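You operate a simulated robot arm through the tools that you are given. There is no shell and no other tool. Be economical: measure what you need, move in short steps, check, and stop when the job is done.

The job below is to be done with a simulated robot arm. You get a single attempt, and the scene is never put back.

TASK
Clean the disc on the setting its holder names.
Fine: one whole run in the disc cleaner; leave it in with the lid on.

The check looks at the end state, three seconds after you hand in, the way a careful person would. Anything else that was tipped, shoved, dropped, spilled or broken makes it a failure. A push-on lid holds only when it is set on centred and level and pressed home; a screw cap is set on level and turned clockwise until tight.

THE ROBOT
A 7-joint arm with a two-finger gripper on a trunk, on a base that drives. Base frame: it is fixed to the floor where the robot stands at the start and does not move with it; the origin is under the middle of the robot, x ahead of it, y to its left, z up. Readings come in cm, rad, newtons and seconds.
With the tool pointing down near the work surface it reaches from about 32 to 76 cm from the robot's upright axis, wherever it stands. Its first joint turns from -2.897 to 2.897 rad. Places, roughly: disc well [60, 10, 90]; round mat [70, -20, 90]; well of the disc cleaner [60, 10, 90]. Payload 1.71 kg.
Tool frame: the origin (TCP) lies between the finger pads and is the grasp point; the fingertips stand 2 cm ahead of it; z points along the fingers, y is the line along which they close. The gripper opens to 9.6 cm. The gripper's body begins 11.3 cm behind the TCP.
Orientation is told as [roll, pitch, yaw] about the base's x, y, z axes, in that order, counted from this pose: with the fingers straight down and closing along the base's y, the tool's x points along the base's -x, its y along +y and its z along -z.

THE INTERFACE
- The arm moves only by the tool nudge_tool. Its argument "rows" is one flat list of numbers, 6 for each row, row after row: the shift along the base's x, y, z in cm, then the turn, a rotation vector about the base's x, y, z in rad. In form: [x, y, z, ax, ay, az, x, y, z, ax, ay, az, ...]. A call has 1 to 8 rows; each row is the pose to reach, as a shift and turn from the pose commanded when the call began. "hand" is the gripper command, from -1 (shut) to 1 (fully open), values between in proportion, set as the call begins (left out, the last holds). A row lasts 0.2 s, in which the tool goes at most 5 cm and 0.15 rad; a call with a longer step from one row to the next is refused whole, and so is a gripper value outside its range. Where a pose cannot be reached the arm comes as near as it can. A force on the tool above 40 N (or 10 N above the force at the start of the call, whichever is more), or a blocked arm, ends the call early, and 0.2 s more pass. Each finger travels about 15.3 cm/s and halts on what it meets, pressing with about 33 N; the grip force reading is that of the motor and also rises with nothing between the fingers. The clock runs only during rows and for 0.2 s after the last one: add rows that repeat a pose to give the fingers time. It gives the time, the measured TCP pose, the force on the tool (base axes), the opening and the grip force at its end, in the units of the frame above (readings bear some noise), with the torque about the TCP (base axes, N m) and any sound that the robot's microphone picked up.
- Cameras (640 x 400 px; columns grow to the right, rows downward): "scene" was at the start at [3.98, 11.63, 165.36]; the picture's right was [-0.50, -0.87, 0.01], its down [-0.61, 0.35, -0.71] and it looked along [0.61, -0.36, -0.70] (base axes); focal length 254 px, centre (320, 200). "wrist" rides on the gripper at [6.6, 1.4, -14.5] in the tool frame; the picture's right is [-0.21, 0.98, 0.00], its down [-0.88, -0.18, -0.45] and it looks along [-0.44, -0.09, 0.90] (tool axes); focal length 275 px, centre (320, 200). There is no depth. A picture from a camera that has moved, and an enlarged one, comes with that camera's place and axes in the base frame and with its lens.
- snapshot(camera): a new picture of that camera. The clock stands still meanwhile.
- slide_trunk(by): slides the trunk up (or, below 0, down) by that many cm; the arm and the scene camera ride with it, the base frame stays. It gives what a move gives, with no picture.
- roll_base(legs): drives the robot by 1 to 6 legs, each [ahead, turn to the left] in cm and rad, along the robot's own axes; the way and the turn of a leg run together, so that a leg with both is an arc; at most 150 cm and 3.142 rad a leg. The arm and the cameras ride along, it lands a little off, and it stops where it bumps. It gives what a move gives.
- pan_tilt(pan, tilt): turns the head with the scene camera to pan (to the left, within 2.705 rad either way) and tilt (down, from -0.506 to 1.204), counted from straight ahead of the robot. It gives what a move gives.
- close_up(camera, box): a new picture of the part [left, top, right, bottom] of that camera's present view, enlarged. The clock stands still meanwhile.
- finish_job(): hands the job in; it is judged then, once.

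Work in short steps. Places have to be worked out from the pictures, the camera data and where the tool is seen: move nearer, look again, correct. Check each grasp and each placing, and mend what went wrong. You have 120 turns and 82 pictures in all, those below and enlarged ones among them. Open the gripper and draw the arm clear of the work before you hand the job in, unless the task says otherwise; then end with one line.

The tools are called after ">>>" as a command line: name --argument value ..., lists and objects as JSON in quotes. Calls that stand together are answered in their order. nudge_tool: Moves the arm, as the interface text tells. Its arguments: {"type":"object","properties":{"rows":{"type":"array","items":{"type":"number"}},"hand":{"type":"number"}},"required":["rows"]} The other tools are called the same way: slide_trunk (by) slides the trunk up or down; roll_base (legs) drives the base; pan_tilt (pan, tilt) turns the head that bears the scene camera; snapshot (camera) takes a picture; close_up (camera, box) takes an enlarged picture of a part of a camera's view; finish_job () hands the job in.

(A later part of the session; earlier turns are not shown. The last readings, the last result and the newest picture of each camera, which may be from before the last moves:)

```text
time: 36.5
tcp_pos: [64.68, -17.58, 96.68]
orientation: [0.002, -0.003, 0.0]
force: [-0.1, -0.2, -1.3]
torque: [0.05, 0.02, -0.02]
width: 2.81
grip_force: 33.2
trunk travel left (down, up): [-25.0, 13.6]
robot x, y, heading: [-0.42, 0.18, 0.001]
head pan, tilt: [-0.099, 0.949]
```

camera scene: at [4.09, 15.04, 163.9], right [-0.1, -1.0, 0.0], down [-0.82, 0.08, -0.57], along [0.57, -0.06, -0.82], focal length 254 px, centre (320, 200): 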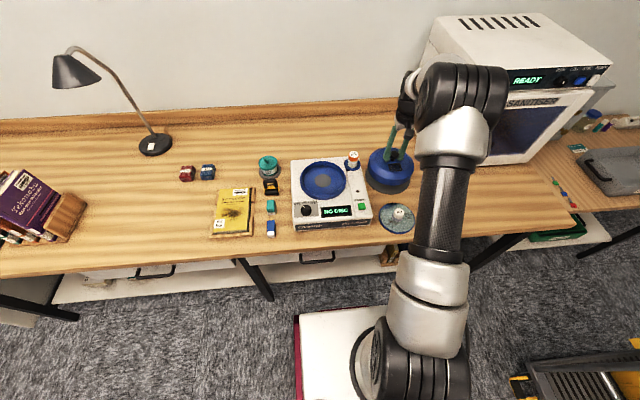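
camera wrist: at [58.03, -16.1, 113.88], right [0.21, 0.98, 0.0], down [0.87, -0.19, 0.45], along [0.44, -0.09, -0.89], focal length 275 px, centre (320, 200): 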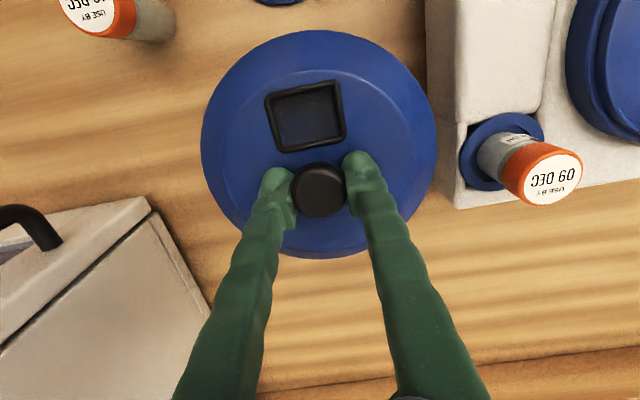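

>>> close_up --camera "scene" --box '[340, 110, 440, 220]'

>>> nudge_tool --rows '[0, 0, -0.2, 0, 0, 0, 0, 0, -0.4, 0, 0, 0]'

```text
3.64 times, centred on (390, 165) of scene
camera zoom: at [4.11, 15.03, 163.9], right [-0.1, -1.0, 0.0], down [-0.82, 0.08, -0.57], along [0.57, -0.06, -0.82], focal length 923 px, centre (66, 327)
```

zoom: 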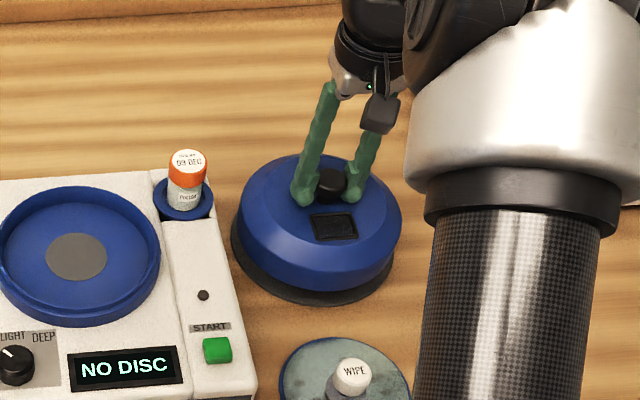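

```text
time: 37.1
tcp_pos: [64.74, -17.66, 96.43]
orientation: [0.001, -0.004, -0.001]
force: [0.2, 0.8, -1.2]
torque: [0.01, -0.01, 0.01]
width: 2.79
grip_force: 32.6
trunk travel left (down, up): [-25.0, 13.6]
robot x, y, heading: [-0.15, 0.09, -0.003]
head pan, tilt: [-0.099, 0.949]
```

>>> nudge_tool --rows '[-0.1, 0.2, -0.3, 0, 0, 0, -0.2, 0.3, -0.6, 0, 0, 0]'

>>> nudge_tool --rows '[0, 0, -0.25, 0, 0, 0, 0, 0, -0.5, 0, 0, 0]'

>>> nudge_tool --rows '[0, 0, -0.2, 0, 0, 0, 0, 0, -0.4, 0, 0, 0]'

```text
time: 37.7
tcp_pos: [64.5, -17.35, 95.76]
orientation: [0.002, -0.004, 0.0]
force: [0.2, 1.0, -1.9]
torque: [0.0, -0.04, 0.02]
width: 2.78
grip_force: 33.1
trunk travel left (down, up): [-25.0, 13.6]
robot x, y, heading: [0.53, 0.11, -0.008]
head pan, tilt: [-0.099, 0.949]
```

```text
time: 38.3
tcp_pos: [64.48, -17.19, 95.3]
orientation: [0.001, -0.005, -0.002]
force: [0.4, 0.7, -1.6]
torque: [-0.01, -0.01, -0.01]
width: 2.81
grip_force: 32.8
trunk travel left (down, up): [-25.0, 13.6]
robot x, y, heading: [-0.23, -0.01, -0.001]
head pan, tilt: [-0.099, 0.949]
```

```text
time: 38.9
tcp_pos: [64.51, -17.3, 94.88]
orientation: [0.003, -0.005, -0.001]
force: [-0.6, 0.3, -2.2]
torque: [0.02, -0.01, -0.01]
width: 2.82
grip_force: 32.9
trunk travel left (down, up): [-25.0, 13.6]
robot x, y, heading: [0.07, 0.32, 0.001]
head pan, tilt: [-0.099, 0.949]
```

>>> nudge_tool --rows '[0, 0, -0.2, 0, 0, 0, 0, 0, -0.4, 0, 0, 0]'

>>> nudge_tool --rows '[0, 0, -0.2, 0, 0, 0, 0, 0, -0.4, 0, 0, 0]'

>>> close_up --camera "scene" --box '[340, 110, 440, 220]'

```text
time: 39.5
tcp_pos: [64.57, -17.29, 94.47]
orientation: [0.002, -0.004, 0.001]
force: [-0.2, 0.5, -1.8]
torque: [-0.01, 0.02, 0.0]
width: 2.79
grip_force: 33.3
trunk travel left (down, up): [-25.0, 13.6]
robot x, y, heading: [0.01, -0.08, 0.002]
head pan, tilt: [-0.099, 0.949]
```

```text
time: 40.1
tcp_pos: [64.51, -17.32, 94.1]
orientation: [0.001, -0.006, 0.0]
force: [-0.3, 0.8, -0.7]
torque: [-0.03, 0.02, -0.01]
width: 2.82
grip_force: 32.4
trunk travel left (down, up): [-25.0, 13.6]
robot x, y, heading: [-0.08, 0.34, -0.001]
head pan, tilt: [-0.099, 0.949]
```

```text
3.64 times, centred on (390, 165) of scene
camera zoom: at [4.1, 15.03, 163.9], right [-0.1, -1.0, 0.0], down [-0.82, 0.08, -0.57], along [0.57, -0.06, -0.82], focal length 923 px, centre (66, 327)
```

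zoom: 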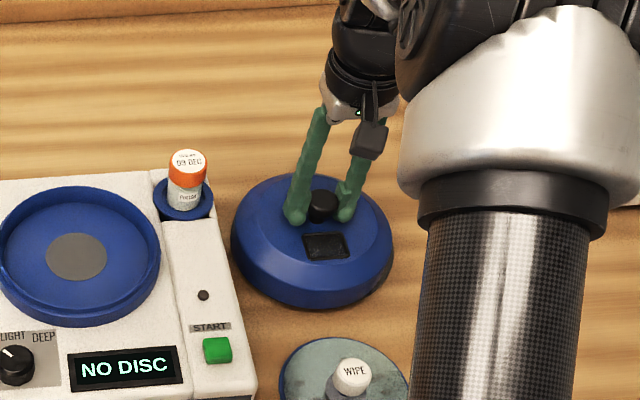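

>>> nudge_tool --rows '[0, 0, -0.2, 0, 0, 0, 0, 0, -0.4, 0, 0, 0]'

>>> nudge_tool --rows '[0, 0, -0.2, 0, 0, 0, 0, 0, -0.4, 0, 0, 0]'

```text
time: 40.7
tcp_pos: [64.48, -17.24, 93.59]
orientation: [0.001, -0.005, -0.002]
force: [-0.1, -0.3, -1.6]
torque: [-0.01, 0.02, 0.0]
width: 2.8
grip_force: 33.2
trunk travel left (down, up): [-25.0, 13.6]
robot x, y, heading: [-0.13, 0.06, -0.001]
head pan, tilt: [-0.099, 0.949]
```

```text
time: 41.3
tcp_pos: [64.52, -17.3, 93.18]
orientation: [0.003, -0.007, 0.001]
force: [-0.4, 0.6, -2.2]
torque: [0.02, -0.04, -0.02]
width: 2.81
grip_force: 32.5
trunk travel left (down, up): [-25.0, 13.6]
robot x, y, heading: [-0.06, 0.14, -0.004]
head pan, tilt: [-0.099, 0.949]
```

>>> nudge_tool --rows '[0, 0, -0.2, 0, 0, 0, 0, 0, -0.4, 0, 0, 0]'

>>> nudge_tool --rows '[0, 0, -0.2, 0, 0, 0, 0, 0, -0.4, 0, 0, 0]'

>>> close_up --camera "scene" --box '[340, 110, 440, 220]'

```text
time: 41.9
tcp_pos: [64.56, -17.42, 92.97]
orientation: [-0.001, -0.007, -0.001]
force: [-3.4, -1.1, 11.8]
torque: [0.1, 0.42, 0.02]
width: 2.79
grip_force: 33.1
trunk travel left (down, up): [-25.0, 13.6]
robot x, y, heading: [-0.39, -0.16, -0.003]
head pan, tilt: [-0.099, 0.949]
```

```text
time: 42.6
tcp_pos: [63.33, -17.48, 93.81]
orientation: [0.001, -0.027, -0.001]
force: [-0.4, 0.5, -1.7]
torque: [0.01, -0.02, 0.01]
width: 2.8
grip_force: 33.4
trunk travel left (down, up): [-25.0, 13.6]
robot x, y, heading: [-0.1, 0.18, -0.001]
head pan, tilt: [-0.099, 0.949]
stopped in row 2: the force on the tool passed its limit at 42 N (the readings are from after the stop); the commanded pose is now the measured one
```

```text
3.64 times, centred on (390, 165) of scene
camera zoom: at [4.02, 14.98, 163.87], right [-0.1, -0.99, 0.0], down [-0.82, 0.08, -0.57], along [0.57, -0.06, -0.82], focal length 923 px, centre (66, 327)
```

zoom: 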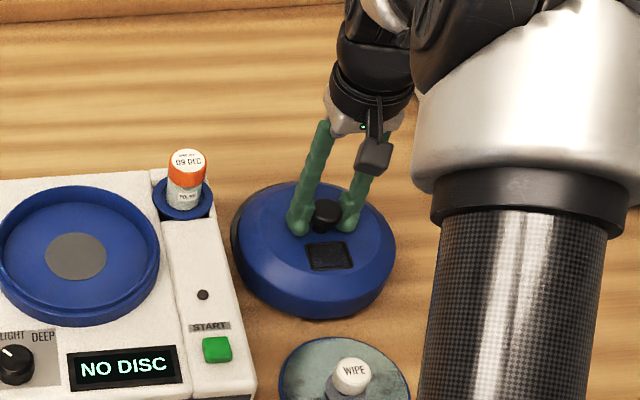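

Contact is at TCP z≈93.0; the stop recoiled the arm. I re-centre, settle at 93.1 and release.

>>> nudge_tool --rows '[0.6, 0.1, 0.1, 0, 0.02, 0, 1.2, 0.1, 0, 0, 0.02, 0, 1.2, 0.1, -0.4, 0, 0.02, 0, 1.2, 0.1, -0.65, 0, 0.02, 0]'

>>> nudge_tool --rows '[0, 0, 0, 0, 0, 0, 0, 0, 0, 0, 0, 0, 0, 0, 0, 0, 0, 0]' --hand 0.3

>>> nudge_tool --rows '[0, 0, 4, 0, 0, 0, 0, 0, 8.5, 0, 0, 0, 0, 0, 13, 0, 0, 0, 0, 0, 17, 0, 0, 0, 0, 0, 17, 0, 0, 0]'

>>> snapshot --camera "wrist"

```text
time: 43.6
tcp_pos: [64.6, -17.21, 93.12]
orientation: [0.0, -0.005, -0.001]
force: [-1.1, 0.8, -1.1]
torque: [-0.04, 0.0, 0.0]
width: 2.79
grip_force: 33.1
trunk travel left (down, up): [-25.0, 13.6]
robot x, y, heading: [0.2, -0.1, 0.004]
head pan, tilt: [-0.099, 0.949]
```

```text
time: 44.4
tcp_pos: [64.59, -17.24, 93.08]
orientation: [-0.001, -0.007, 0.0]
force: [0.0, 0.0, -0.4]
torque: [0.0, 0.01, -0.03]
width: 6.22
grip_force: 0.0
trunk travel left (down, up): [-25.0, 13.6]
robot x, y, heading: [-0.42, 0.19, -0.001]
head pan, tilt: [-0.099, 0.949]
```

```text
time: 45.6
tcp_pos: [64.69, -17.2, 110.29]
orientation: [0.0, -0.005, 0.001]
force: [-0.7, 0.1, -0.1]
torque: [0.04, 0.02, 0.03]
width: 6.26
grip_force: 0.0
trunk travel left (down, up): [-25.0, 13.6]
robot x, y, heading: [0.13, 0.01, -0.002]
head pan, tilt: [-0.099, 0.949]
```

```text
38 pictures are left
camera wrist: at [58.09, -15.81, 124.64], right [0.21, 0.98, 0.0], down [0.87, -0.18, 0.45], along [0.44, -0.09, -0.89], focal length 275 px, centre (320, 200)
```

wrist: 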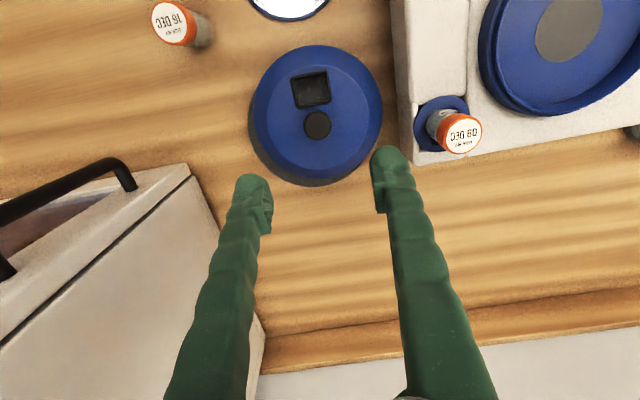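

The lid rests on the mat. Next I go above the disc's holder, estimated at (46, -16.3).

>>> nudge_tool --rows '[-4.7, 0.2, 0, 0, 0, 0, -9.4, 0.4, 0, 0, 0, 0, -14.1, 0.6, 0, 0, 0, 0, -18.5, 0.9, 0, 0, 0, 0, -18.5, 0.9, -4, 0, 0, 0, -18.5, 0.9, -6, 0, 0, 0, -18.5, 0.9, -6, 0, 0, 0]'

>>> snapshot --camera "wrist"

>>> close_up --camera "scene" --box '[280, 130, 440, 240]'

```text
time: 47.2
tcp_pos: [46.12, -16.14, 103.99]
orientation: [-0.001, -0.008, 0.001]
force: [0.2, -0.7, -1.0]
torque: [-0.02, 0.05, 0.0]
width: 6.23
grip_force: 0.0
trunk travel left (down, up): [-25.0, 13.6]
robot x, y, heading: [0.32, 0.41, -0.001]
head pan, tilt: [-0.099, 0.949]
```

```text
37 pictures are left
camera wrist: at [39.53, -14.93, 118.36], right [0.21, 0.98, 0.0], down [0.87, -0.18, 0.45], along [0.44, -0.09, -0.89], focal length 275 px, centre (320, 200)
```

wrist: 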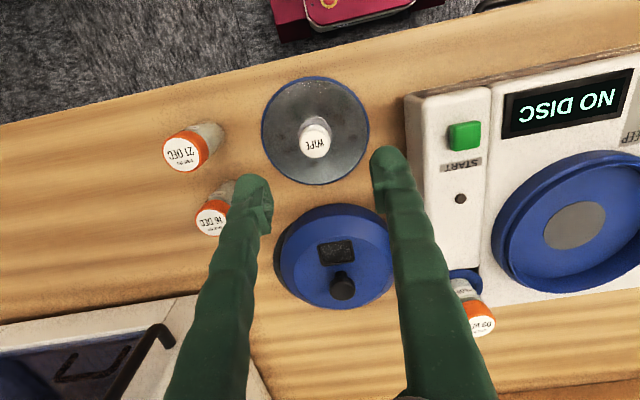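

```text
3.64 times, centred on (360, 185) of scene
camera zoom: at [4.12, 15.04, 163.9], right [-0.1, -1.0, 0.0], down [-0.82, 0.08, -0.57], along [0.57, -0.06, -0.82], focal length 923 px, centre (174, 254)
```

zoom: 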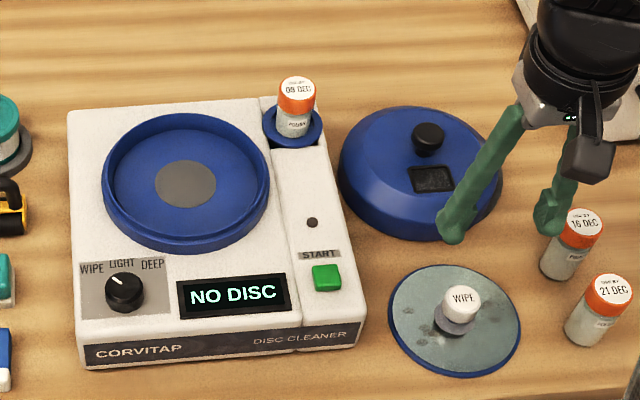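

The holder's knob comes out at (46.0, -16.3), top at z≈92.8; the well centre at (60.3, 7.9). I descend around the knob.

>>> nudge_tool --rows '[-0.1, -0.15, -4, 0, 0, 0, -0.1, -0.15, -8, 0, 0, 0, -0.1, -0.15, -9.5, 0, 0, 0, -0.1, -0.15, -9.5, 0, 0, 0]'

>>> snapshot --camera "wrist"

>>> close_up --camera "scene" --box '[370, 180, 430, 240]'

```text
time: 48.2
tcp_pos: [46.31, -16.63, 94.52]
orientation: [0.001, -0.01, -0.001]
force: [0.6, 0.9, -1.0]
torque: [0.02, 0.01, 0.0]
width: 6.24
grip_force: 0.2
trunk travel left (down, up): [-25.0, 13.6]
robot x, y, heading: [0.07, -0.12, 0.002]
head pan, tilt: [-0.099, 0.949]
```

```text
35 pictures are left
camera wrist: at [39.64, -15.34, 108.94], right [0.21, 0.98, 0.0], down [0.87, -0.18, 0.45], along [0.44, -0.09, -0.89], focal length 275 px, centre (320, 200)
```

wrist: 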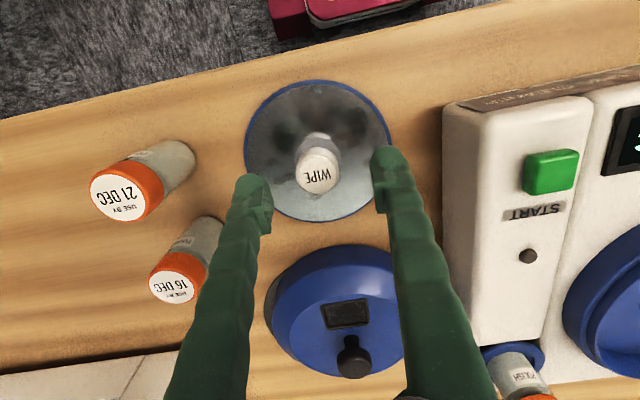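

```text
6.67 times, centred on (400, 210) of scene
camera zoom: at [4.06, 15.03, 163.9], right [-0.1, -1.0, 0.0], down [-0.82, 0.08, -0.57], along [0.57, -0.06, -0.82], focal length 1692 px, centre (-213, 133)
```

zoom: 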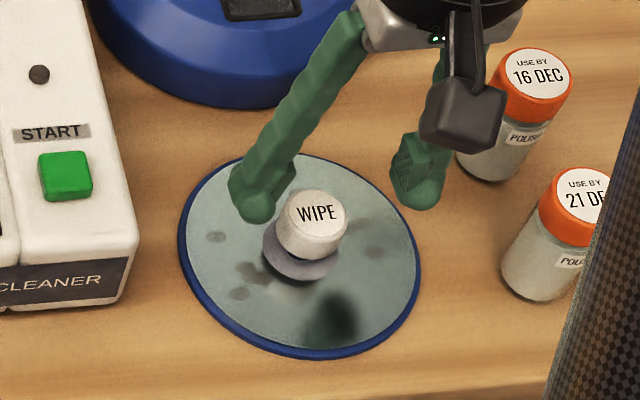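

The knob lies ~0.4 cm nearer the robot than the tool. I shift, lower 2 cm and grip.

>>> nudge_tool --rows '[-0.4, 0.05, -1, 0, 0, 0, -0.4, 0.05, -2, 0, 0, 0, -0.4, 0.05, -2, 0, 0, 0]'

>>> nudge_tool --rows '[0, 0, 0, 0, 0, 0, 0, 0, 0, 0, 0, 0, 0, 0, 0, 0, 0, 0]' --hand -0.8

>>> close_up --camera "wrist" --box '[220, 60, 420, 240]'

```text
time: 49.0
tcp_pos: [45.69, -16.69, 92.59]
orientation: [0.001, -0.007, -0.001]
force: [0.6, 0.2, 0.8]
torque: [-0.01, 0.03, 0.0]
width: 6.26
grip_force: 0.0
trunk travel left (down, up): [-25.0, 13.6]
robot x, y, heading: [0.04, 0.25, -0.003]
head pan, tilt: [-0.099, 0.949]
```

```text
time: 49.8
tcp_pos: [45.7, -16.54, 92.7]
orientation: [-0.001, -0.004, 0.0]
force: [-0.8, 0.5, -0.3]
torque: [0.0, -0.01, -0.02]
width: 0.94
grip_force: 0.1
trunk travel left (down, up): [-25.0, 13.6]
robot x, y, heading: [-0.1, 0.05, 0.004]
head pan, tilt: [-0.099, 0.949]
```

```text
2.22 times, centred on (320, 150) of wrist
camera zoom: at [39.13, -15.26, 107.05], right [0.21, 0.98, 0.0], down [0.87, -0.18, 0.45], along [0.44, -0.09, -0.89], focal length 612 px, centre (320, 311)
```

zoom: 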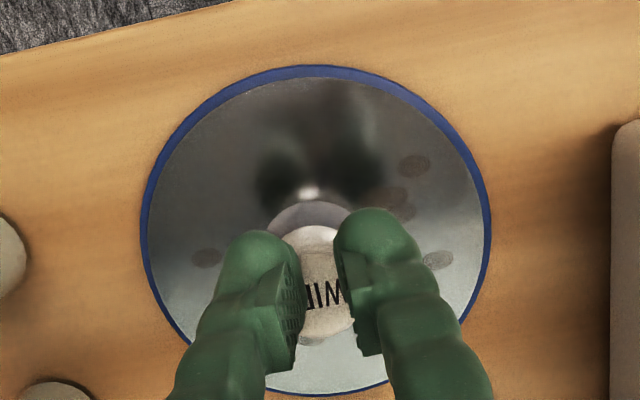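

The fingers closed just above the knob: its top is nearer z≈90.4, which puts it at (46.45, -16.8). I rise, open, correct and come down to 90.6.

>>> nudge_tool --rows '[0, 0, 1.5, 0, 0, 0, 0.75, -0.2, 2, 0, 0, 0, 0.75, -0.2, 2, 0, 0, 0, 0.75, -0.2, 0, 0, 0, 0, 0.75, -0.2, -1.5, 0, 0, 0, 0.75, -0.2, -1.5, 0, 0, 0]' --hand 0.2

>>> close_up --camera "wrist" --box '[220, 60, 420, 240]'

>>> close_up --camera "scene" --box '[370, 180, 430, 240]'

```text
time: 51.2
tcp_pos: [46.25, -16.84, 90.96]
orientation: [0.001, -0.007, 0.0]
force: [-0.2, 0.4, -1.0]
torque: [-0.02, 0.02, -0.02]
width: 5.74
grip_force: 0.0
trunk travel left (down, up): [-25.0, 13.6]
robot x, y, heading: [0.31, -0.26, 0.001]
head pan, tilt: [-0.099, 0.949]
```

```text
2.22 times, centred on (320, 150) of wrist
camera zoom: at [39.73, -15.44, 105.46], right [0.21, 0.98, 0.0], down [0.87, -0.18, 0.45], along [0.44, -0.09, -0.89], focal length 612 px, centre (320, 311)
```

zoom: 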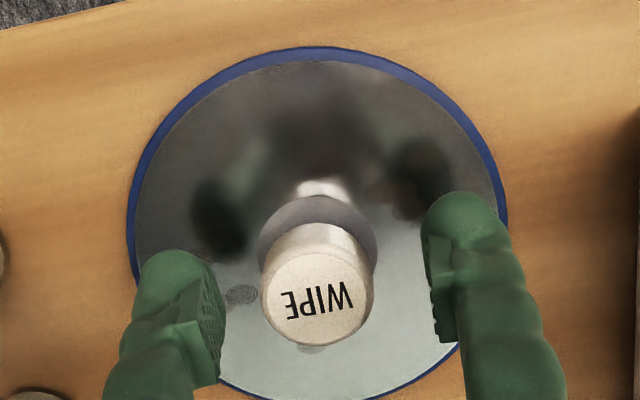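

```text
6.67 times, centred on (400, 210) of scene
camera zoom: at [4.07, 15.05, 163.9], right [-0.1, -1.0, 0.0], down [-0.82, 0.08, -0.57], along [0.57, -0.06, -0.82], focal length 1692 px, centre (-213, 133)
```

zoom: 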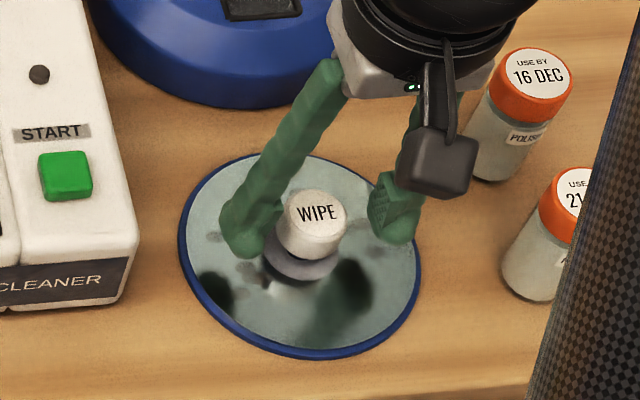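

Well aligned, tips alongside the knob. I lower 0.4 more and close.

>>> nudge_tool --rows '[0.05, 0, -0.4, 0, 0, 0, 0.05, 0, -0.4, 0, 0, 0]'

>>> nudge_tool --rows '[0, 0, 0, 0, 0, 0, 0, 0, 0, 0, 0, 0, 0, 0, 0, 0, 0, 0]' --hand -0.8

>>> close_up --camera "wrist" --box '[220, 60, 420, 240]'

```text
time: 51.8
tcp_pos: [46.44, -16.66, 90.75]
orientation: [0.001, -0.008, 0.0]
force: [0.8, -0.5, -0.2]
torque: [0.01, 0.0, -0.02]
width: 5.76
grip_force: 0.0
trunk travel left (down, up): [-25.0, 13.6]
robot x, y, heading: [0.36, 0.01, -0.002]
head pan, tilt: [-0.099, 0.949]
```

```text
time: 52.6
tcp_pos: [46.43, -16.73, 90.67]
orientation: [-0.001, -0.006, 0.0]
force: [0.5, 0.3, -0.2]
torque: [-0.02, -0.04, 0.01]
width: 3.02
grip_force: 32.5
trunk travel left (down, up): [-25.0, 13.6]
robot x, y, heading: [0.14, 0.1, 0.003]
head pan, tilt: [-0.099, 0.949]
```

```text
2.22 times, centred on (320, 150) of wrist
camera zoom: at [39.8, -15.43, 105.05], right [0.21, 0.98, 0.0], down [0.87, -0.18, 0.45], along [0.44, -0.09, -0.89], focal length 612 px, centre (320, 311)
```

zoom: 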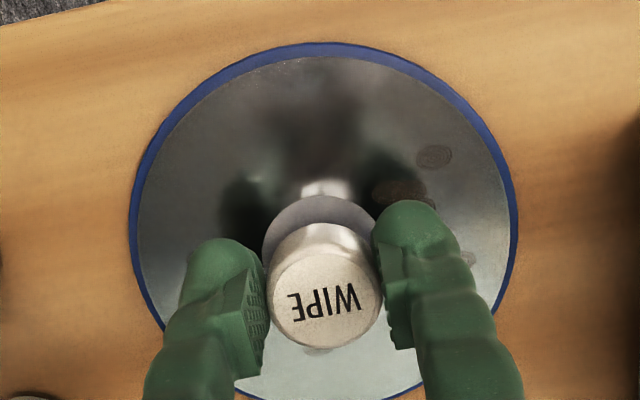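

Held at 3.0 cm. I lift and check whether the disc comes along.

>>> nudge_tool --rows '[0, 0, 1, 0, 0, 0, 0, 0, 3, 0, 0, 0, 0, 0, 7, 0, 0, 0, 0, 0, 11, 0, 0, 0, 0, 0, 15, 0, 0, 0, 0, 0, 15, 0, 0, 0]'

>>> snapshot --camera "wrist"

>>> close_up --camera "scene" --box '[280, 120, 440, 240]'

```text
time: 54.0
tcp_pos: [46.73, -16.94, 105.47]
orientation: [0.001, -0.006, -0.001]
force: [-0.1, 0.3, -0.6]
torque: [0.02, 0.0, 0.02]
width: 3.06
grip_force: 32.4
trunk travel left (down, up): [-25.0, 13.6]
robot x, y, heading: [0.09, -0.09, -0.002]
head pan, tilt: [-0.099, 0.949]
```

```text
29 pictures are left
camera wrist: at [40.1, -15.61, 119.92], right [0.21, 0.98, 0.0], down [0.87, -0.18, 0.45], along [0.44, -0.09, -0.89], focal length 275 px, centre (320, 200)
```

wrist: 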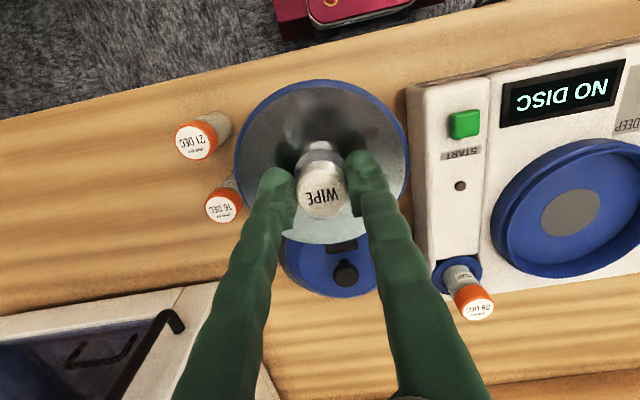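

```text
3.33 times, centred on (360, 180) of scene
camera zoom: at [4.13, 15.02, 163.89], right [-0.1, -0.99, 0.0], down [-0.82, 0.08, -0.57], along [0.57, -0.06, -0.82], focal length 846 px, centre (187, 267)
```

zoom: 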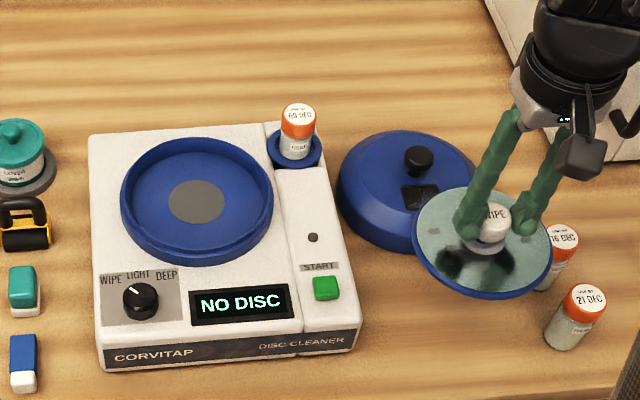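

The disc hangs from its holder, level. I carry it over the well at (60.3, 7.9).

>>> nudge_tool --rows '[2.3, 4.15, 1, 0, 0, 0, 4.6, 8.3, 1, 0, 0, 0, 6.9, 12.45, 1, 0, 0, 0, 9.2, 16.6, 1, 0, 0, 0, 11.5, 20.75, 1, 0, 0, 0, 13.7, 24.7, 1, 0, 0, 0, 13.7, 24.7, 1, 0, 0, 0]'

>>> snapshot --camera "wrist"

>>> close_up --camera "scene" --box '[270, 110, 400, 240]'

```text
time: 55.6
tcp_pos: [60.03, 8.05, 106.84]
orientation: [0.002, -0.007, 0.001]
force: [-0.5, 0.1, -0.8]
torque: [0.03, -0.01, -0.01]
width: 3.04
grip_force: 33.2
trunk travel left (down, up): [-25.0, 13.6]
robot x, y, heading: [0.04, -0.0, 0.001]
head pan, tilt: [-0.099, 0.949]
```

```text
27 pictures are left
camera wrist: at [53.48, 9.37, 121.15], right [0.21, 0.98, 0.0], down [0.87, -0.18, 0.45], along [0.44, -0.09, -0.89], focal length 275 px, centre (320, 200)
```

wrist: 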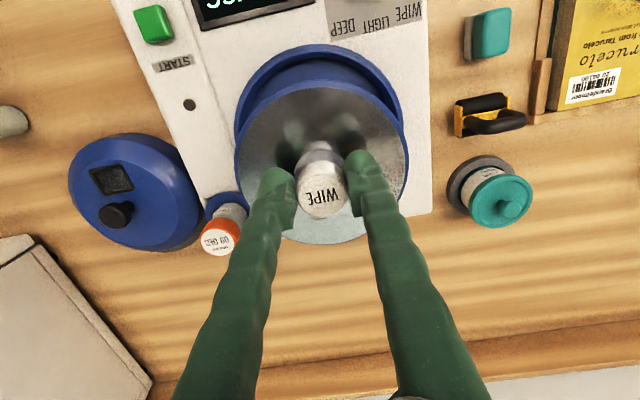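

```text
3.08 times, centred on (335, 175) of scene
camera zoom: at [4.05, 15.0, 163.9], right [-0.1, -0.99, 0.0], down [-0.82, 0.08, -0.57], along [0.57, -0.06, -0.82], focal length 781 px, centre (274, 277)
```

zoom: 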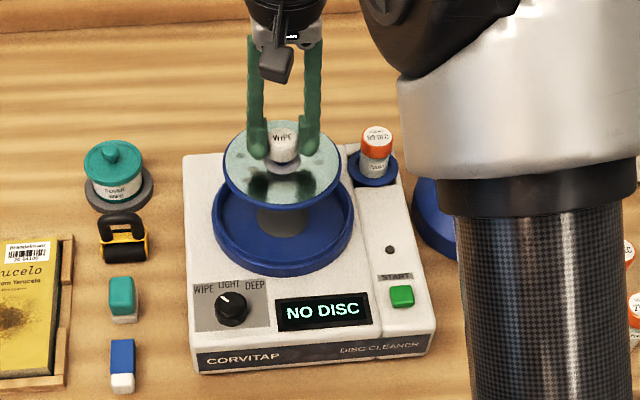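

The well centre works out at (60.2, 8.0), floor z≈94, so the disc should land at TCP z≈97. I lower to just above the rim and check centring.

>>> nudge_tool --rows '[0.05, -0.05, -3, 0, 0, 0, 0.05, -0.05, -6, 0, 0, 0, 0.05, -0.05, -6, 0, 0, 0]'

>>> close_up --camera "wrist" --box '[200, 40, 440, 260]'

>>> close_up --camera "scene" --box '[280, 140, 370, 210]'

```text
time: 56.4
tcp_pos: [60.13, 7.96, 100.62]
orientation: [0.0, -0.007, 0.002]
force: [-0.3, 0.5, -0.7]
torque: [0.0, -0.01, -0.01]
width: 3.05
grip_force: 32.7
trunk travel left (down, up): [-25.0, 13.6]
robot x, y, heading: [-0.06, 0.22, -0.001]
head pan, tilt: [-0.099, 0.949]
```

```text
1.82 times, centred on (320, 150) of wrist
camera zoom: at [53.49, 9.31, 115.05], right [0.21, 0.98, 0.0], down [0.87, -0.18, 0.45], along [0.44, -0.09, -0.89], focal length 500 px, centre (320, 291)
```

zoom: 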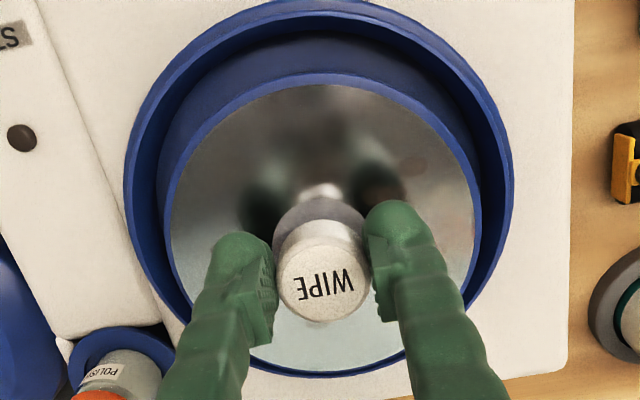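

```text
5.71 times, centred on (325, 175) of scene
camera zoom: at [4.07, 15.05, 163.9], right [-0.1, -0.99, 0.0], down [-0.82, 0.08, -0.57], along [0.57, -0.06, -0.82], focal length 1451 px, centre (291, 343)
```

zoom: 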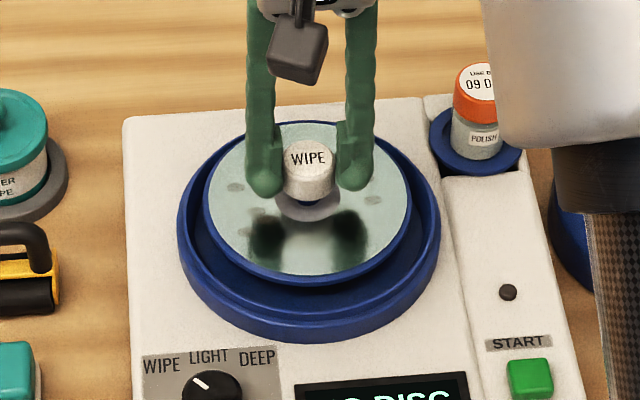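

Centred sideways; depth offset should close as it sinks. Lowering in steps.

>>> nudge_tool --rows '[0, 0, -0.8, 0, 0, 0, 0, 0, -1.6, 0, 0, 0, 0, 0, -2.2, 0, 0, 0, 0, 0, -2.2, 0, 0, 0]'

>>> close_up --camera "wrist" --box '[200, 40, 440, 260]'

>>> close_up --camera "scene" --box '[280, 140, 370, 210]'

```text
time: 57.4
tcp_pos: [60.12, 8.09, 98.65]
orientation: [-0.001, -0.01, 0.001]
force: [-0.3, 0.2, 11.3]
torque: [0.18, 0.33, 0.03]
width: 3.05
grip_force: 33.2
trunk travel left (down, up): [-25.0, 13.6]
robot x, y, heading: [0.04, -0.0, -0.002]
head pan, tilt: [-0.099, 0.949]
```

```text
1.82 times, centred on (320, 150) of wrist
camera zoom: at [53.51, 9.34, 113.04], right [0.21, 0.98, 0.0], down [0.87, -0.18, 0.45], along [0.44, -0.09, -0.89], focal length 500 px, centre (320, 291)
```

zoom: 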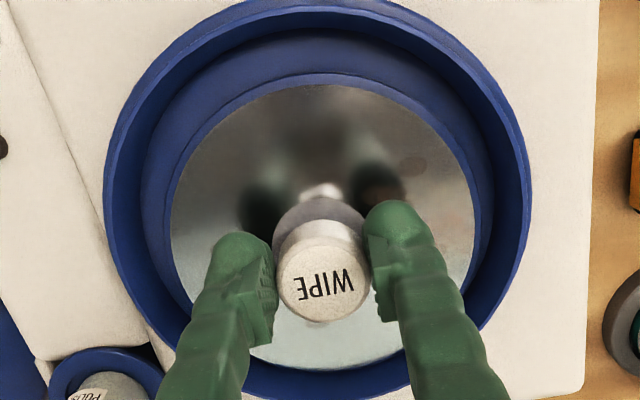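

```text
5.71 times, centred on (325, 175) of scene
camera zoom: at [3.97, 15.04, 163.91], right [-0.1, -1.0, 0.0], down [-0.82, 0.08, -0.57], along [0.57, -0.06, -0.82], focal length 1451 px, centre (291, 343)
```

zoom: 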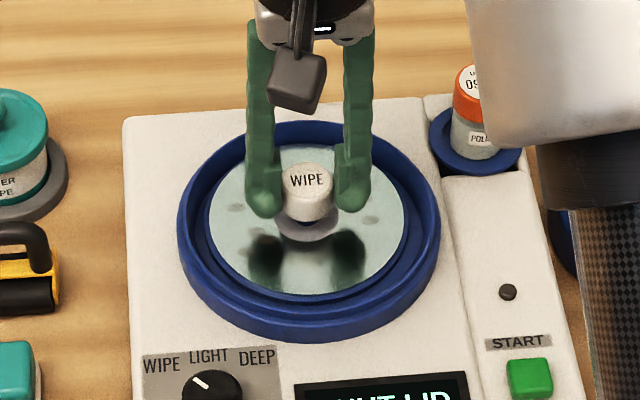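

The display shows "SHUT LID": the disc is seated. I release and rise.

>>> nudge_tool --rows '[0, 0, 0.1, 0, 0, 0, 0, 0, 0.1, 0, 0, 0, 0, 0, 0.1, 0, 0, 0]' --hand 0.3

>>> nudge_tool --rows '[0, 0, 4, 0, 0, 0, 0, 0, 8.5, 0, 0, 0, 0, 0, 13, 0, 0, 0, 0, 0, 13, 0, 0, 0]'

>>> snapshot --camera "wrist"

>>> close_up --camera "scene" --box '[270, 130, 420, 230]'

```text
time: 58.2
tcp_pos: [60.2, 7.99, 98.58]
orientation: [-0.001, -0.006, 0.001]
force: [-0.3, 0.7, -0.5]
torque: [0.0, 0.01, -0.02]
width: 6.23
grip_force: 0.1
trunk travel left (down, up): [-25.0, 13.6]
robot x, y, heading: [0.1, -0.21, -0.004]
head pan, tilt: [-0.099, 0.949]
```

```text
time: 59.2
tcp_pos: [60.01, 7.83, 111.71]
orientation: [0.0, -0.008, 0.0]
force: [-0.2, -0.4, -0.5]
torque: [0.0, 0.05, 0.0]
width: 6.24
grip_force: 0.1
trunk travel left (down, up): [-25.0, 13.6]
robot x, y, heading: [0.06, -0.28, 0.0]
head pan, tilt: [-0.099, 0.949]
```

```text
21 pictures are left
camera wrist: at [53.55, 9.24, 126.0], right [0.21, 0.98, 0.0], down [0.87, -0.18, 0.45], along [0.44, -0.09, -0.89], focal length 275 px, centre (320, 200)
```

wrist: 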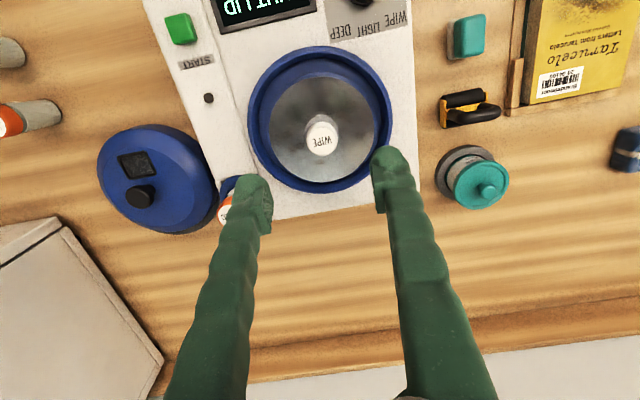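

```text
4.00 times, centred on (345, 180) of scene
camera zoom: at [4.15, 15.05, 163.89], right [-0.1, -1.0, 0.0], down [-0.82, 0.08, -0.57], along [0.57, -0.06, -0.82], focal length 1015 px, centre (220, 280)
```

zoom: 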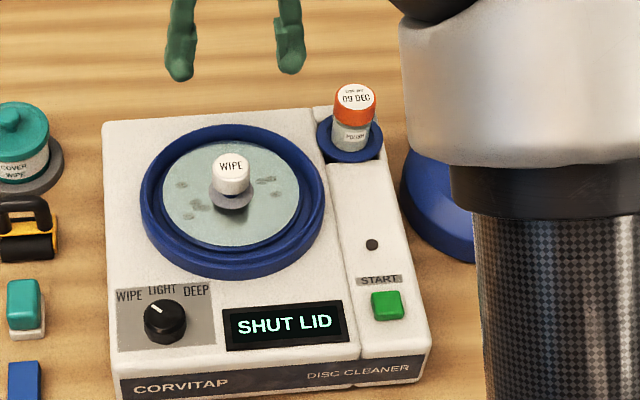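

Disc sits flat in the well. Now back over the lid at (64.6, -17.2).

>>> nudge_tool --rows '[0.8, -4.4, 0, 0, 0, 0, 1.6, -8.8, 0, 0, 0, 0, 2.4, -13.2, 0, 0, 0, 0, 3.2, -17.6, 0, 0, 0, 0, 4, -22, 0, 0, 0, 0, 4.4, -25.2, -1.5, 0, 0, 0, 4.4, -25.2, -5, 0, 0, 0, 4.4, -25.2, -9, 0, 0, 0]'

>>> snapshot --camera "wrist"

```text
time: 61.0
tcp_pos: [64.6, -17.05, 102.23]
orientation: [0.001, -0.006, 0.0]
force: [0.5, -0.5, 0.3]
torque: [0.0, 0.02, 0.0]
width: 6.24
grip_force: 0.0
trunk travel left (down, up): [-25.0, 13.6]
robot x, y, heading: [-0.17, 0.37, 0.003]
head pan, tilt: [-0.099, 0.949]
```

```text
19 pictures are left
camera wrist: at [58.03, -15.76, 116.65], right [0.21, 0.98, 0.0], down [0.87, -0.18, 0.45], along [0.44, -0.09, -0.89], focal length 275 px, centre (320, 200)
```

wrist: 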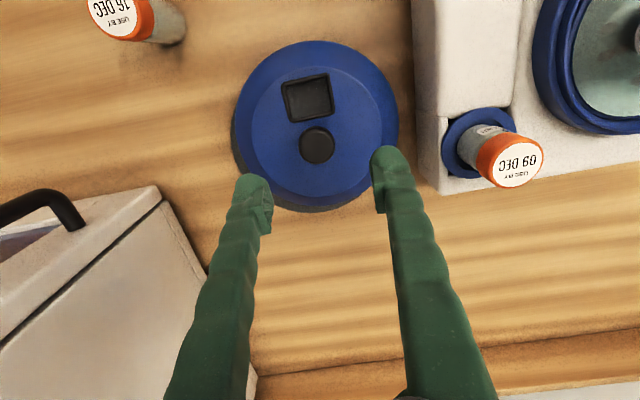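

The knob is where I left it. I descend to the former grip height (93.1) and close.

>>> nudge_tool --rows '[-0.05, -0.1, -4, 0, 0, 0, -0.05, -0.1, -7.5, 0, 0, 0, -0.05, -0.1, -8.9, 0, 0, 0, -0.05, -0.1, -8.9, 0, 0, 0]'

>>> nudge_tool --rows '[0, 0, 0, 0, 0, 0, 0, 0, 0, 0, 0, 0, 0, 0, 0, 0, 0, 0]' --hand -0.7

>>> nudge_tool --rows '[0, 0, 2, 0, 0, 0, 0, 0, 6, 0, 0, 0, 0, 0, 10.5, 0, 0, 0, 0, 0, 15, 0, 0, 0, 0, 0, 18, 0, 0, 0, 0, 0, 18, 0, 0, 0]'

>>> snapshot --camera "wrist"

```text
time: 62.0
tcp_pos: [64.5, -17.29, 93.63]
orientation: [-0.001, -0.007, -0.001]
force: [0.9, 0.1, 0.3]
torque: [0.0, 0.0, 0.0]
width: 6.26
grip_force: 0.1
trunk travel left (down, up): [-25.0, 13.6]
robot x, y, heading: [0.0, 0.06, -0.0]
head pan, tilt: [-0.099, 0.949]
```

```text
time: 62.8
tcp_pos: [64.62, -17.27, 93.69]
orientation: [0.0, -0.006, 0.0]
force: [0.1, 0.9, -0.8]
torque: [-0.02, 0.01, 0.04]
width: 2.79
grip_force: 32.5
trunk travel left (down, up): [-25.0, 13.6]
robot x, y, heading: [-0.2, 0.01, 0.003]
head pan, tilt: [-0.099, 0.949]
```

```text
time: 64.2
tcp_pos: [64.85, -17.38, 111.65]
orientation: [0.0, -0.005, 0.001]
force: [-0.5, -0.4, -0.9]
torque: [0.02, -0.01, -0.02]
width: 2.76
grip_force: 33.2
trunk travel left (down, up): [-25.0, 13.6]
robot x, y, heading: [0.42, -0.22, -0.002]
head pan, tilt: [-0.099, 0.949]
```

```text
18 pictures are left
camera wrist: at [58.19, -16.04, 126.07], right [0.21, 0.98, 0.0], down [0.87, -0.18, 0.45], along [0.44, -0.09, -0.89], focal length 275 px, centre (320, 200)
```

wrist: 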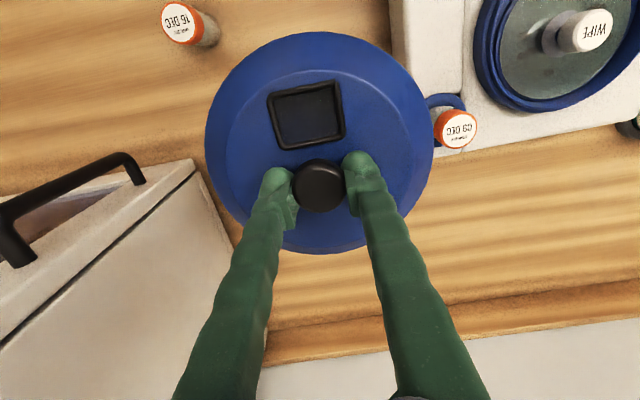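

Lid in hand again (gripped 0.6 cm higher on the knob; so it is home at TCP z≈102.2). I carry it back over the well.

>>> nudge_tool --rows '[-0.8, 4.5, 0, 0, 0, 0, -1.6, 9, 0, 0, 0, 0, -2.4, 13.5, 0, 0, 0, 0, -3.2, 18, 0, 0, 0, 0, -4, 22.5, 0, 0, 0, 0, -4.35, 25.15, 0, 0, 0, 0, -4.35, 25.15, -3, 0, 0, 0, -4.35, 25.15, -5.5, 0, 0, 0]'

>>> nudge_tool --rows '[0, 0, 0, 0, 0, 0]'

>>> close_up --camera "wrist" --box '[180, 0, 460, 270]'

>>> close_up --camera "scene" --box '[280, 120, 400, 220]'

```text
time: 66.0
tcp_pos: [60.21, 7.88, 106.16]
orientation: [0.0, -0.008, 0.001]
force: [0.0, -0.4, -1.7]
torque: [0.02, -0.01, -0.01]
width: 2.79
grip_force: 32.3
trunk travel left (down, up): [-25.0, 13.6]
robot x, y, heading: [-0.0, 0.44, -0.0]
head pan, tilt: [-0.099, 0.949]
```

```text
time: 66.4
tcp_pos: [60.19, 7.66, 106.31]
orientation: [0.0, -0.008, -0.001]
force: [-0.1, 0.2, -0.8]
torque: [-0.05, 0.0, -0.01]
width: 2.74
grip_force: 33.2
trunk travel left (down, up): [-25.0, 13.6]
robot x, y, heading: [0.32, 0.13, -0.002]
head pan, tilt: [-0.099, 0.949]
```

```text
1.48 times, centred on (320, 135) of wrist
camera zoom: at [53.5, 9.07, 120.59], right [0.21, 0.98, 0.0], down [0.87, -0.18, 0.45], along [0.44, -0.09, -0.89], focal length 408 px, centre (320, 296)
```

zoom: 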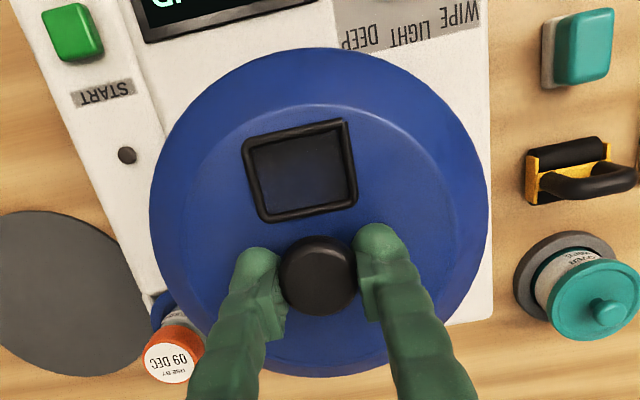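

```text
4.00 times, centred on (340, 170) of scene
camera zoom: at [4.11, 15.05, 163.9], right [-0.1, -1.0, 0.0], down [-0.82, 0.08, -0.57], along [0.57, -0.06, -0.82], focal length 1015 px, centre (240, 320)
```

zoom: 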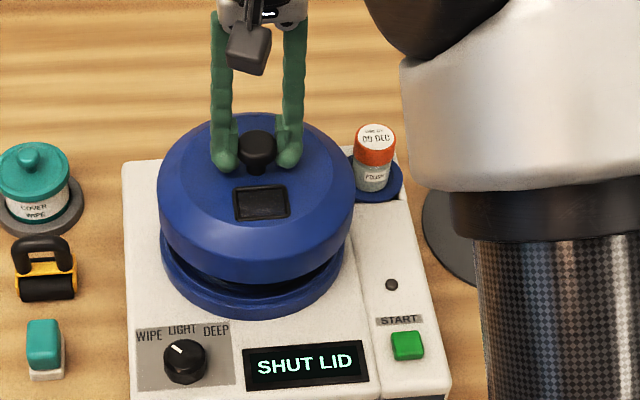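

Lined up with the rim. I lower in steps toward seating.

>>> nudge_tool --rows '[0.1, 0.05, -1, 0, 0, 0, 0.1, 0.05, -2, 0, 0, 0, 0.1, 0.05, -2.8, 0, 0, 0, 0.1, 0.05, -2.8, 0, 0, 0]'

>>> nudge_tool --rows '[0, 0, -0.2, 0, 0, 0, 0, 0, -0.4, 0, 0, 0, 0, 0, -0.5, 0, 0, 0]'

>>> close_up --camera "scene" --box '[280, 120, 400, 220]'

```text
time: 67.4
tcp_pos: [60.29, 7.93, 103.42]
orientation: [-0.001, -0.007, 0.001]
force: [0.6, 0.3, -1.8]
torque: [0.01, -0.03, -0.02]
width: 2.75
grip_force: 33.0
trunk travel left (down, up): [-25.0, 13.6]
robot x, y, heading: [-0.04, -0.05, 0.001]
head pan, tilt: [-0.099, 0.949]
```

```text
time: 68.2
tcp_pos: [60.3, 7.88, 102.91]
orientation: [0.002, -0.008, 0.002]
force: [-0.7, 0.0, -0.9]
torque: [0.0, 0.03, 0.0]
width: 2.78
grip_force: 32.9
trunk travel left (down, up): [-25.0, 13.6]
robot x, y, heading: [0.11, -0.12, -0.002]
head pan, tilt: [-0.099, 0.949]
```

```text
4.00 times, centred on (340, 170) of scene
camera zoom: at [4.1, 15.05, 163.9], right [-0.1, -1.0, 0.0], down [-0.82, 0.08, -0.57], along [0.57, -0.06, -0.82], focal length 1015 px, centre (240, 320)
```

zoom: 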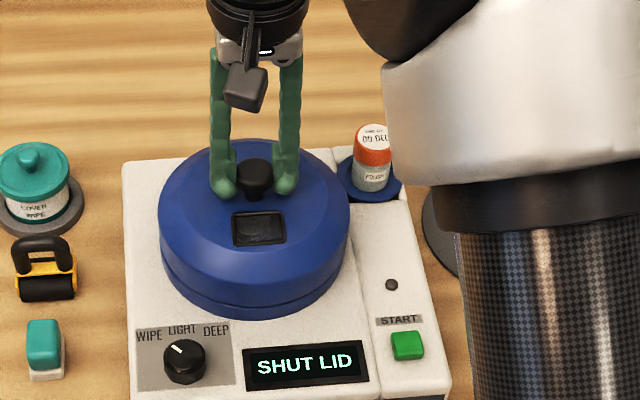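

Rim and lid line up; I press on down in 0.2 cm steps, listening for the click.

>>> nudge_tool --rows '[0, 0, -0.2, 0, 0, 0, 0, 0, -0.4, 0, 0, 0]'

>>> nudge_tool --rows '[0, 0, -0.15, 0, 0, 0, 0, 0, -0.3, 0, 0, 0]'

>>> nudge_tool --rows '[0, 0, -0.15, 0, 0, 0]'

```text
time: 68.8
tcp_pos: [60.37, 7.9, 102.57]
orientation: [0.0, -0.006, 0.0]
force: [0.1, -0.1, -1.2]
torque: [-0.06, 0.01, -0.01]
width: 2.78
grip_force: 32.8
trunk travel left (down, up): [-25.0, 13.6]
robot x, y, heading: [-0.32, -0.12, -0.003]
head pan, tilt: [-0.099, 0.949]
```

```text
time: 69.4
tcp_pos: [60.28, 7.9, 102.55]
orientation: [0.003, -0.012, 0.003]
force: [-0.2, 3.7, 20.5]
torque: [0.07, 0.49, 0.0]
width: 2.79
grip_force: 33.3
trunk travel left (down, up): [-25.0, 13.6]
robot x, y, heading: [0.24, -0.34, -0.003]
head pan, tilt: [-0.099, 0.949]
heard: snap
```

```text
time: 69.8
tcp_pos: [60.26, 8.02, 102.48]
orientation: [0.002, -0.015, 0.0]
force: [1.4, 6.6, 36.1]
torque: [0.09, 0.32, 0.02]
width: 2.76
grip_force: 33.0
trunk travel left (down, up): [-25.0, 13.6]
robot x, y, heading: [0.16, 0.11, 0.0]
head pan, tilt: [-0.099, 0.949]
```

A snap with 36 N holding: it is on. I ease off, release and rise, then check.

>>> nudge_tool --rows '[0, 0, 0.3, 0, 0, 0, 0, 0, 0.3, 0, 0, 0]'

>>> nudge_tool --rows '[0, 0, 0, 0, 0, 0, 0, 0, 0, 0, 0, 0, 0, 0, 0, 0, 0, 0]' --hand 0.3

>>> nudge_tool --rows '[0, 0, 3, 0, 0, 0, 0, 0, 7, 0, 0, 0, 0, 0, 10, 0, 0, 0, 0, 0, 10, 0, 0, 0]'

>>> close_up --camera "scene" --box '[270, 130, 390, 230]'

>>> snapshot --camera "wrist"

```text
time: 70.4
tcp_pos: [60.29, 7.9, 102.4]
orientation: [0.0, -0.011, 0.0]
force: [8.4, 11.2, 23.8]
torque: [0.18, -0.26, 0.01]
width: 2.77
grip_force: 32.5
trunk travel left (down, up): [-25.0, 13.6]
robot x, y, heading: [0.16, 0.12, 0.001]
head pan, tilt: [-0.099, 0.949]
```

```text
time: 71.2
tcp_pos: [60.18, 7.74, 102.37]
orientation: [-0.002, -0.008, 0.001]
force: [0.0, 0.0, 0.6]
torque: [-0.03, -0.02, 0.0]
width: 6.25
grip_force: 0.1
trunk travel left (down, up): [-25.0, 13.6]
robot x, y, heading: [-0.08, 0.13, -0.003]
head pan, tilt: [-0.099, 0.949]
```

```text
time: 72.2
tcp_pos: [60.24, 7.91, 112.47]
orientation: [0.0, -0.007, -0.001]
force: [-0.1, 0.5, -0.6]
torque: [-0.02, 0.01, -0.02]
width: 6.22
grip_force: 0.0
trunk travel left (down, up): [-25.0, 13.6]
robot x, y, heading: [-0.14, 0.02, 0.001]
head pan, tilt: [-0.099, 0.949]
```

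```text
4.00 times, centred on (330, 180) of scene
camera zoom: at [4.12, 15.05, 163.89], right [-0.1, -1.0, 0.0], down [-0.82, 0.08, -0.57], along [0.57, -0.06, -0.82], focal length 1015 px, centre (280, 280)
```

zoom: 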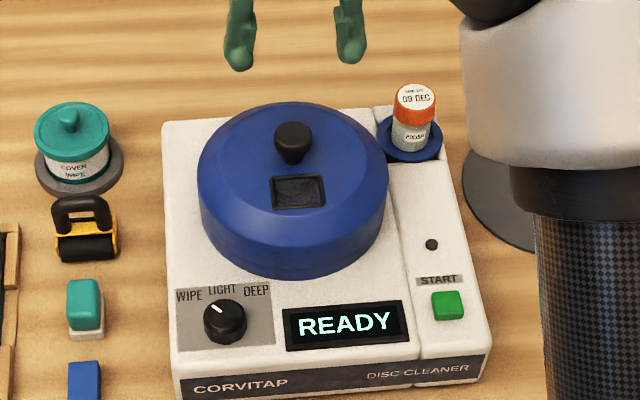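

```text
13 pictures are left
camera wrist: at [53.7, 9.24, 126.88], right [0.21, 0.98, 0.0], down [0.87, -0.18, 0.45], along [0.44, -0.09, -0.89], focal length 275 px, centre (320, 200)
```

wrist: 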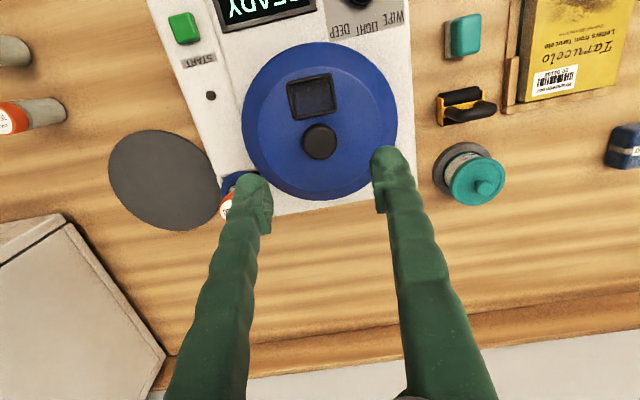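

READY. The START button triangulates to (48.0, -3.6), top z≈94.4. I shut the fingers and move above it.

>>> nudge_tool --rows '[-3, -2.9, 0, 0, 0, 0, -6, -5.8, 0, 0, 0, 0, -9, -8.7, 0, 0, 0, 0, -12.2, -11.5, 0, 0, 0, 0, -12.2, -11.5, -4.5, 0, 0, 0, -12.2, -11.5, -9, 0, 0, 0, -12.2, -11.5, -13, 0, 0, 0, -12.2, -11.5, -13, 0, 0, 0]' --hand -1

>>> snapshot --camera "wrist"

>>> close_up --camera "scene" --box '[310, 150, 400, 230]'

```text
time: 74.0
tcp_pos: [47.78, -3.66, 99.2]
orientation: [0.0, -0.006, 0.0]
force: [-0.6, 0.4, 0.6]
torque: [0.02, -0.01, 0.0]
width: 0.0
grip_force: 29.4
trunk travel left (down, up): [-25.0, 13.6]
robot x, y, heading: [-0.06, 0.09, -0.003]
head pan, tilt: [-0.099, 0.949]
```

```text
12 pictures are left
camera wrist: at [41.13, -2.39, 113.6], right [0.21, 0.98, 0.0], down [0.87, -0.18, 0.45], along [0.44, -0.09, -0.89], focal length 275 px, centre (320, 200)
```

wrist: 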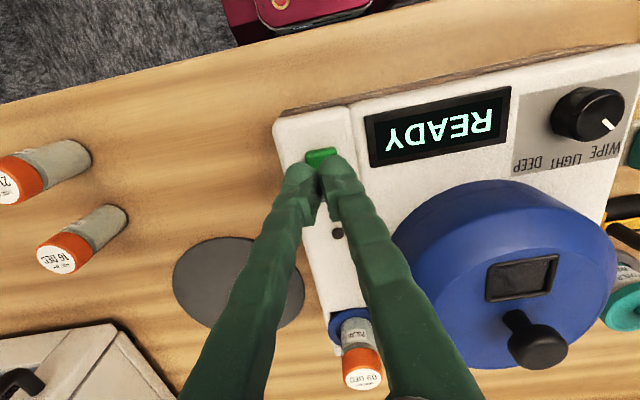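

```text
5.00 times, centred on (355, 190) of scene
camera zoom: at [3.99, 15.05, 163.9], right [-0.1, -1.0, 0.0], down [-0.82, 0.08, -0.57], along [0.57, -0.06, -0.82], focal length 1269 px, centre (145, 250)
```

zoom: 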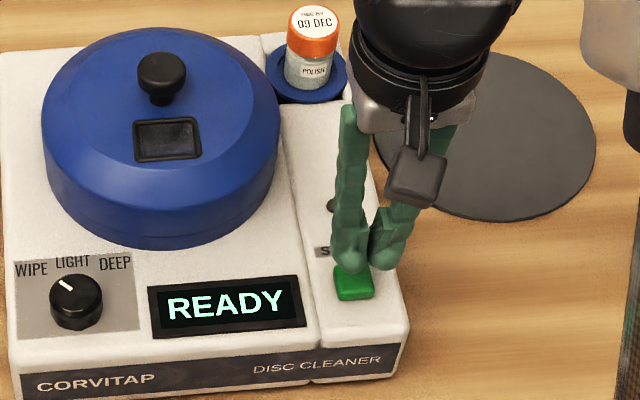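

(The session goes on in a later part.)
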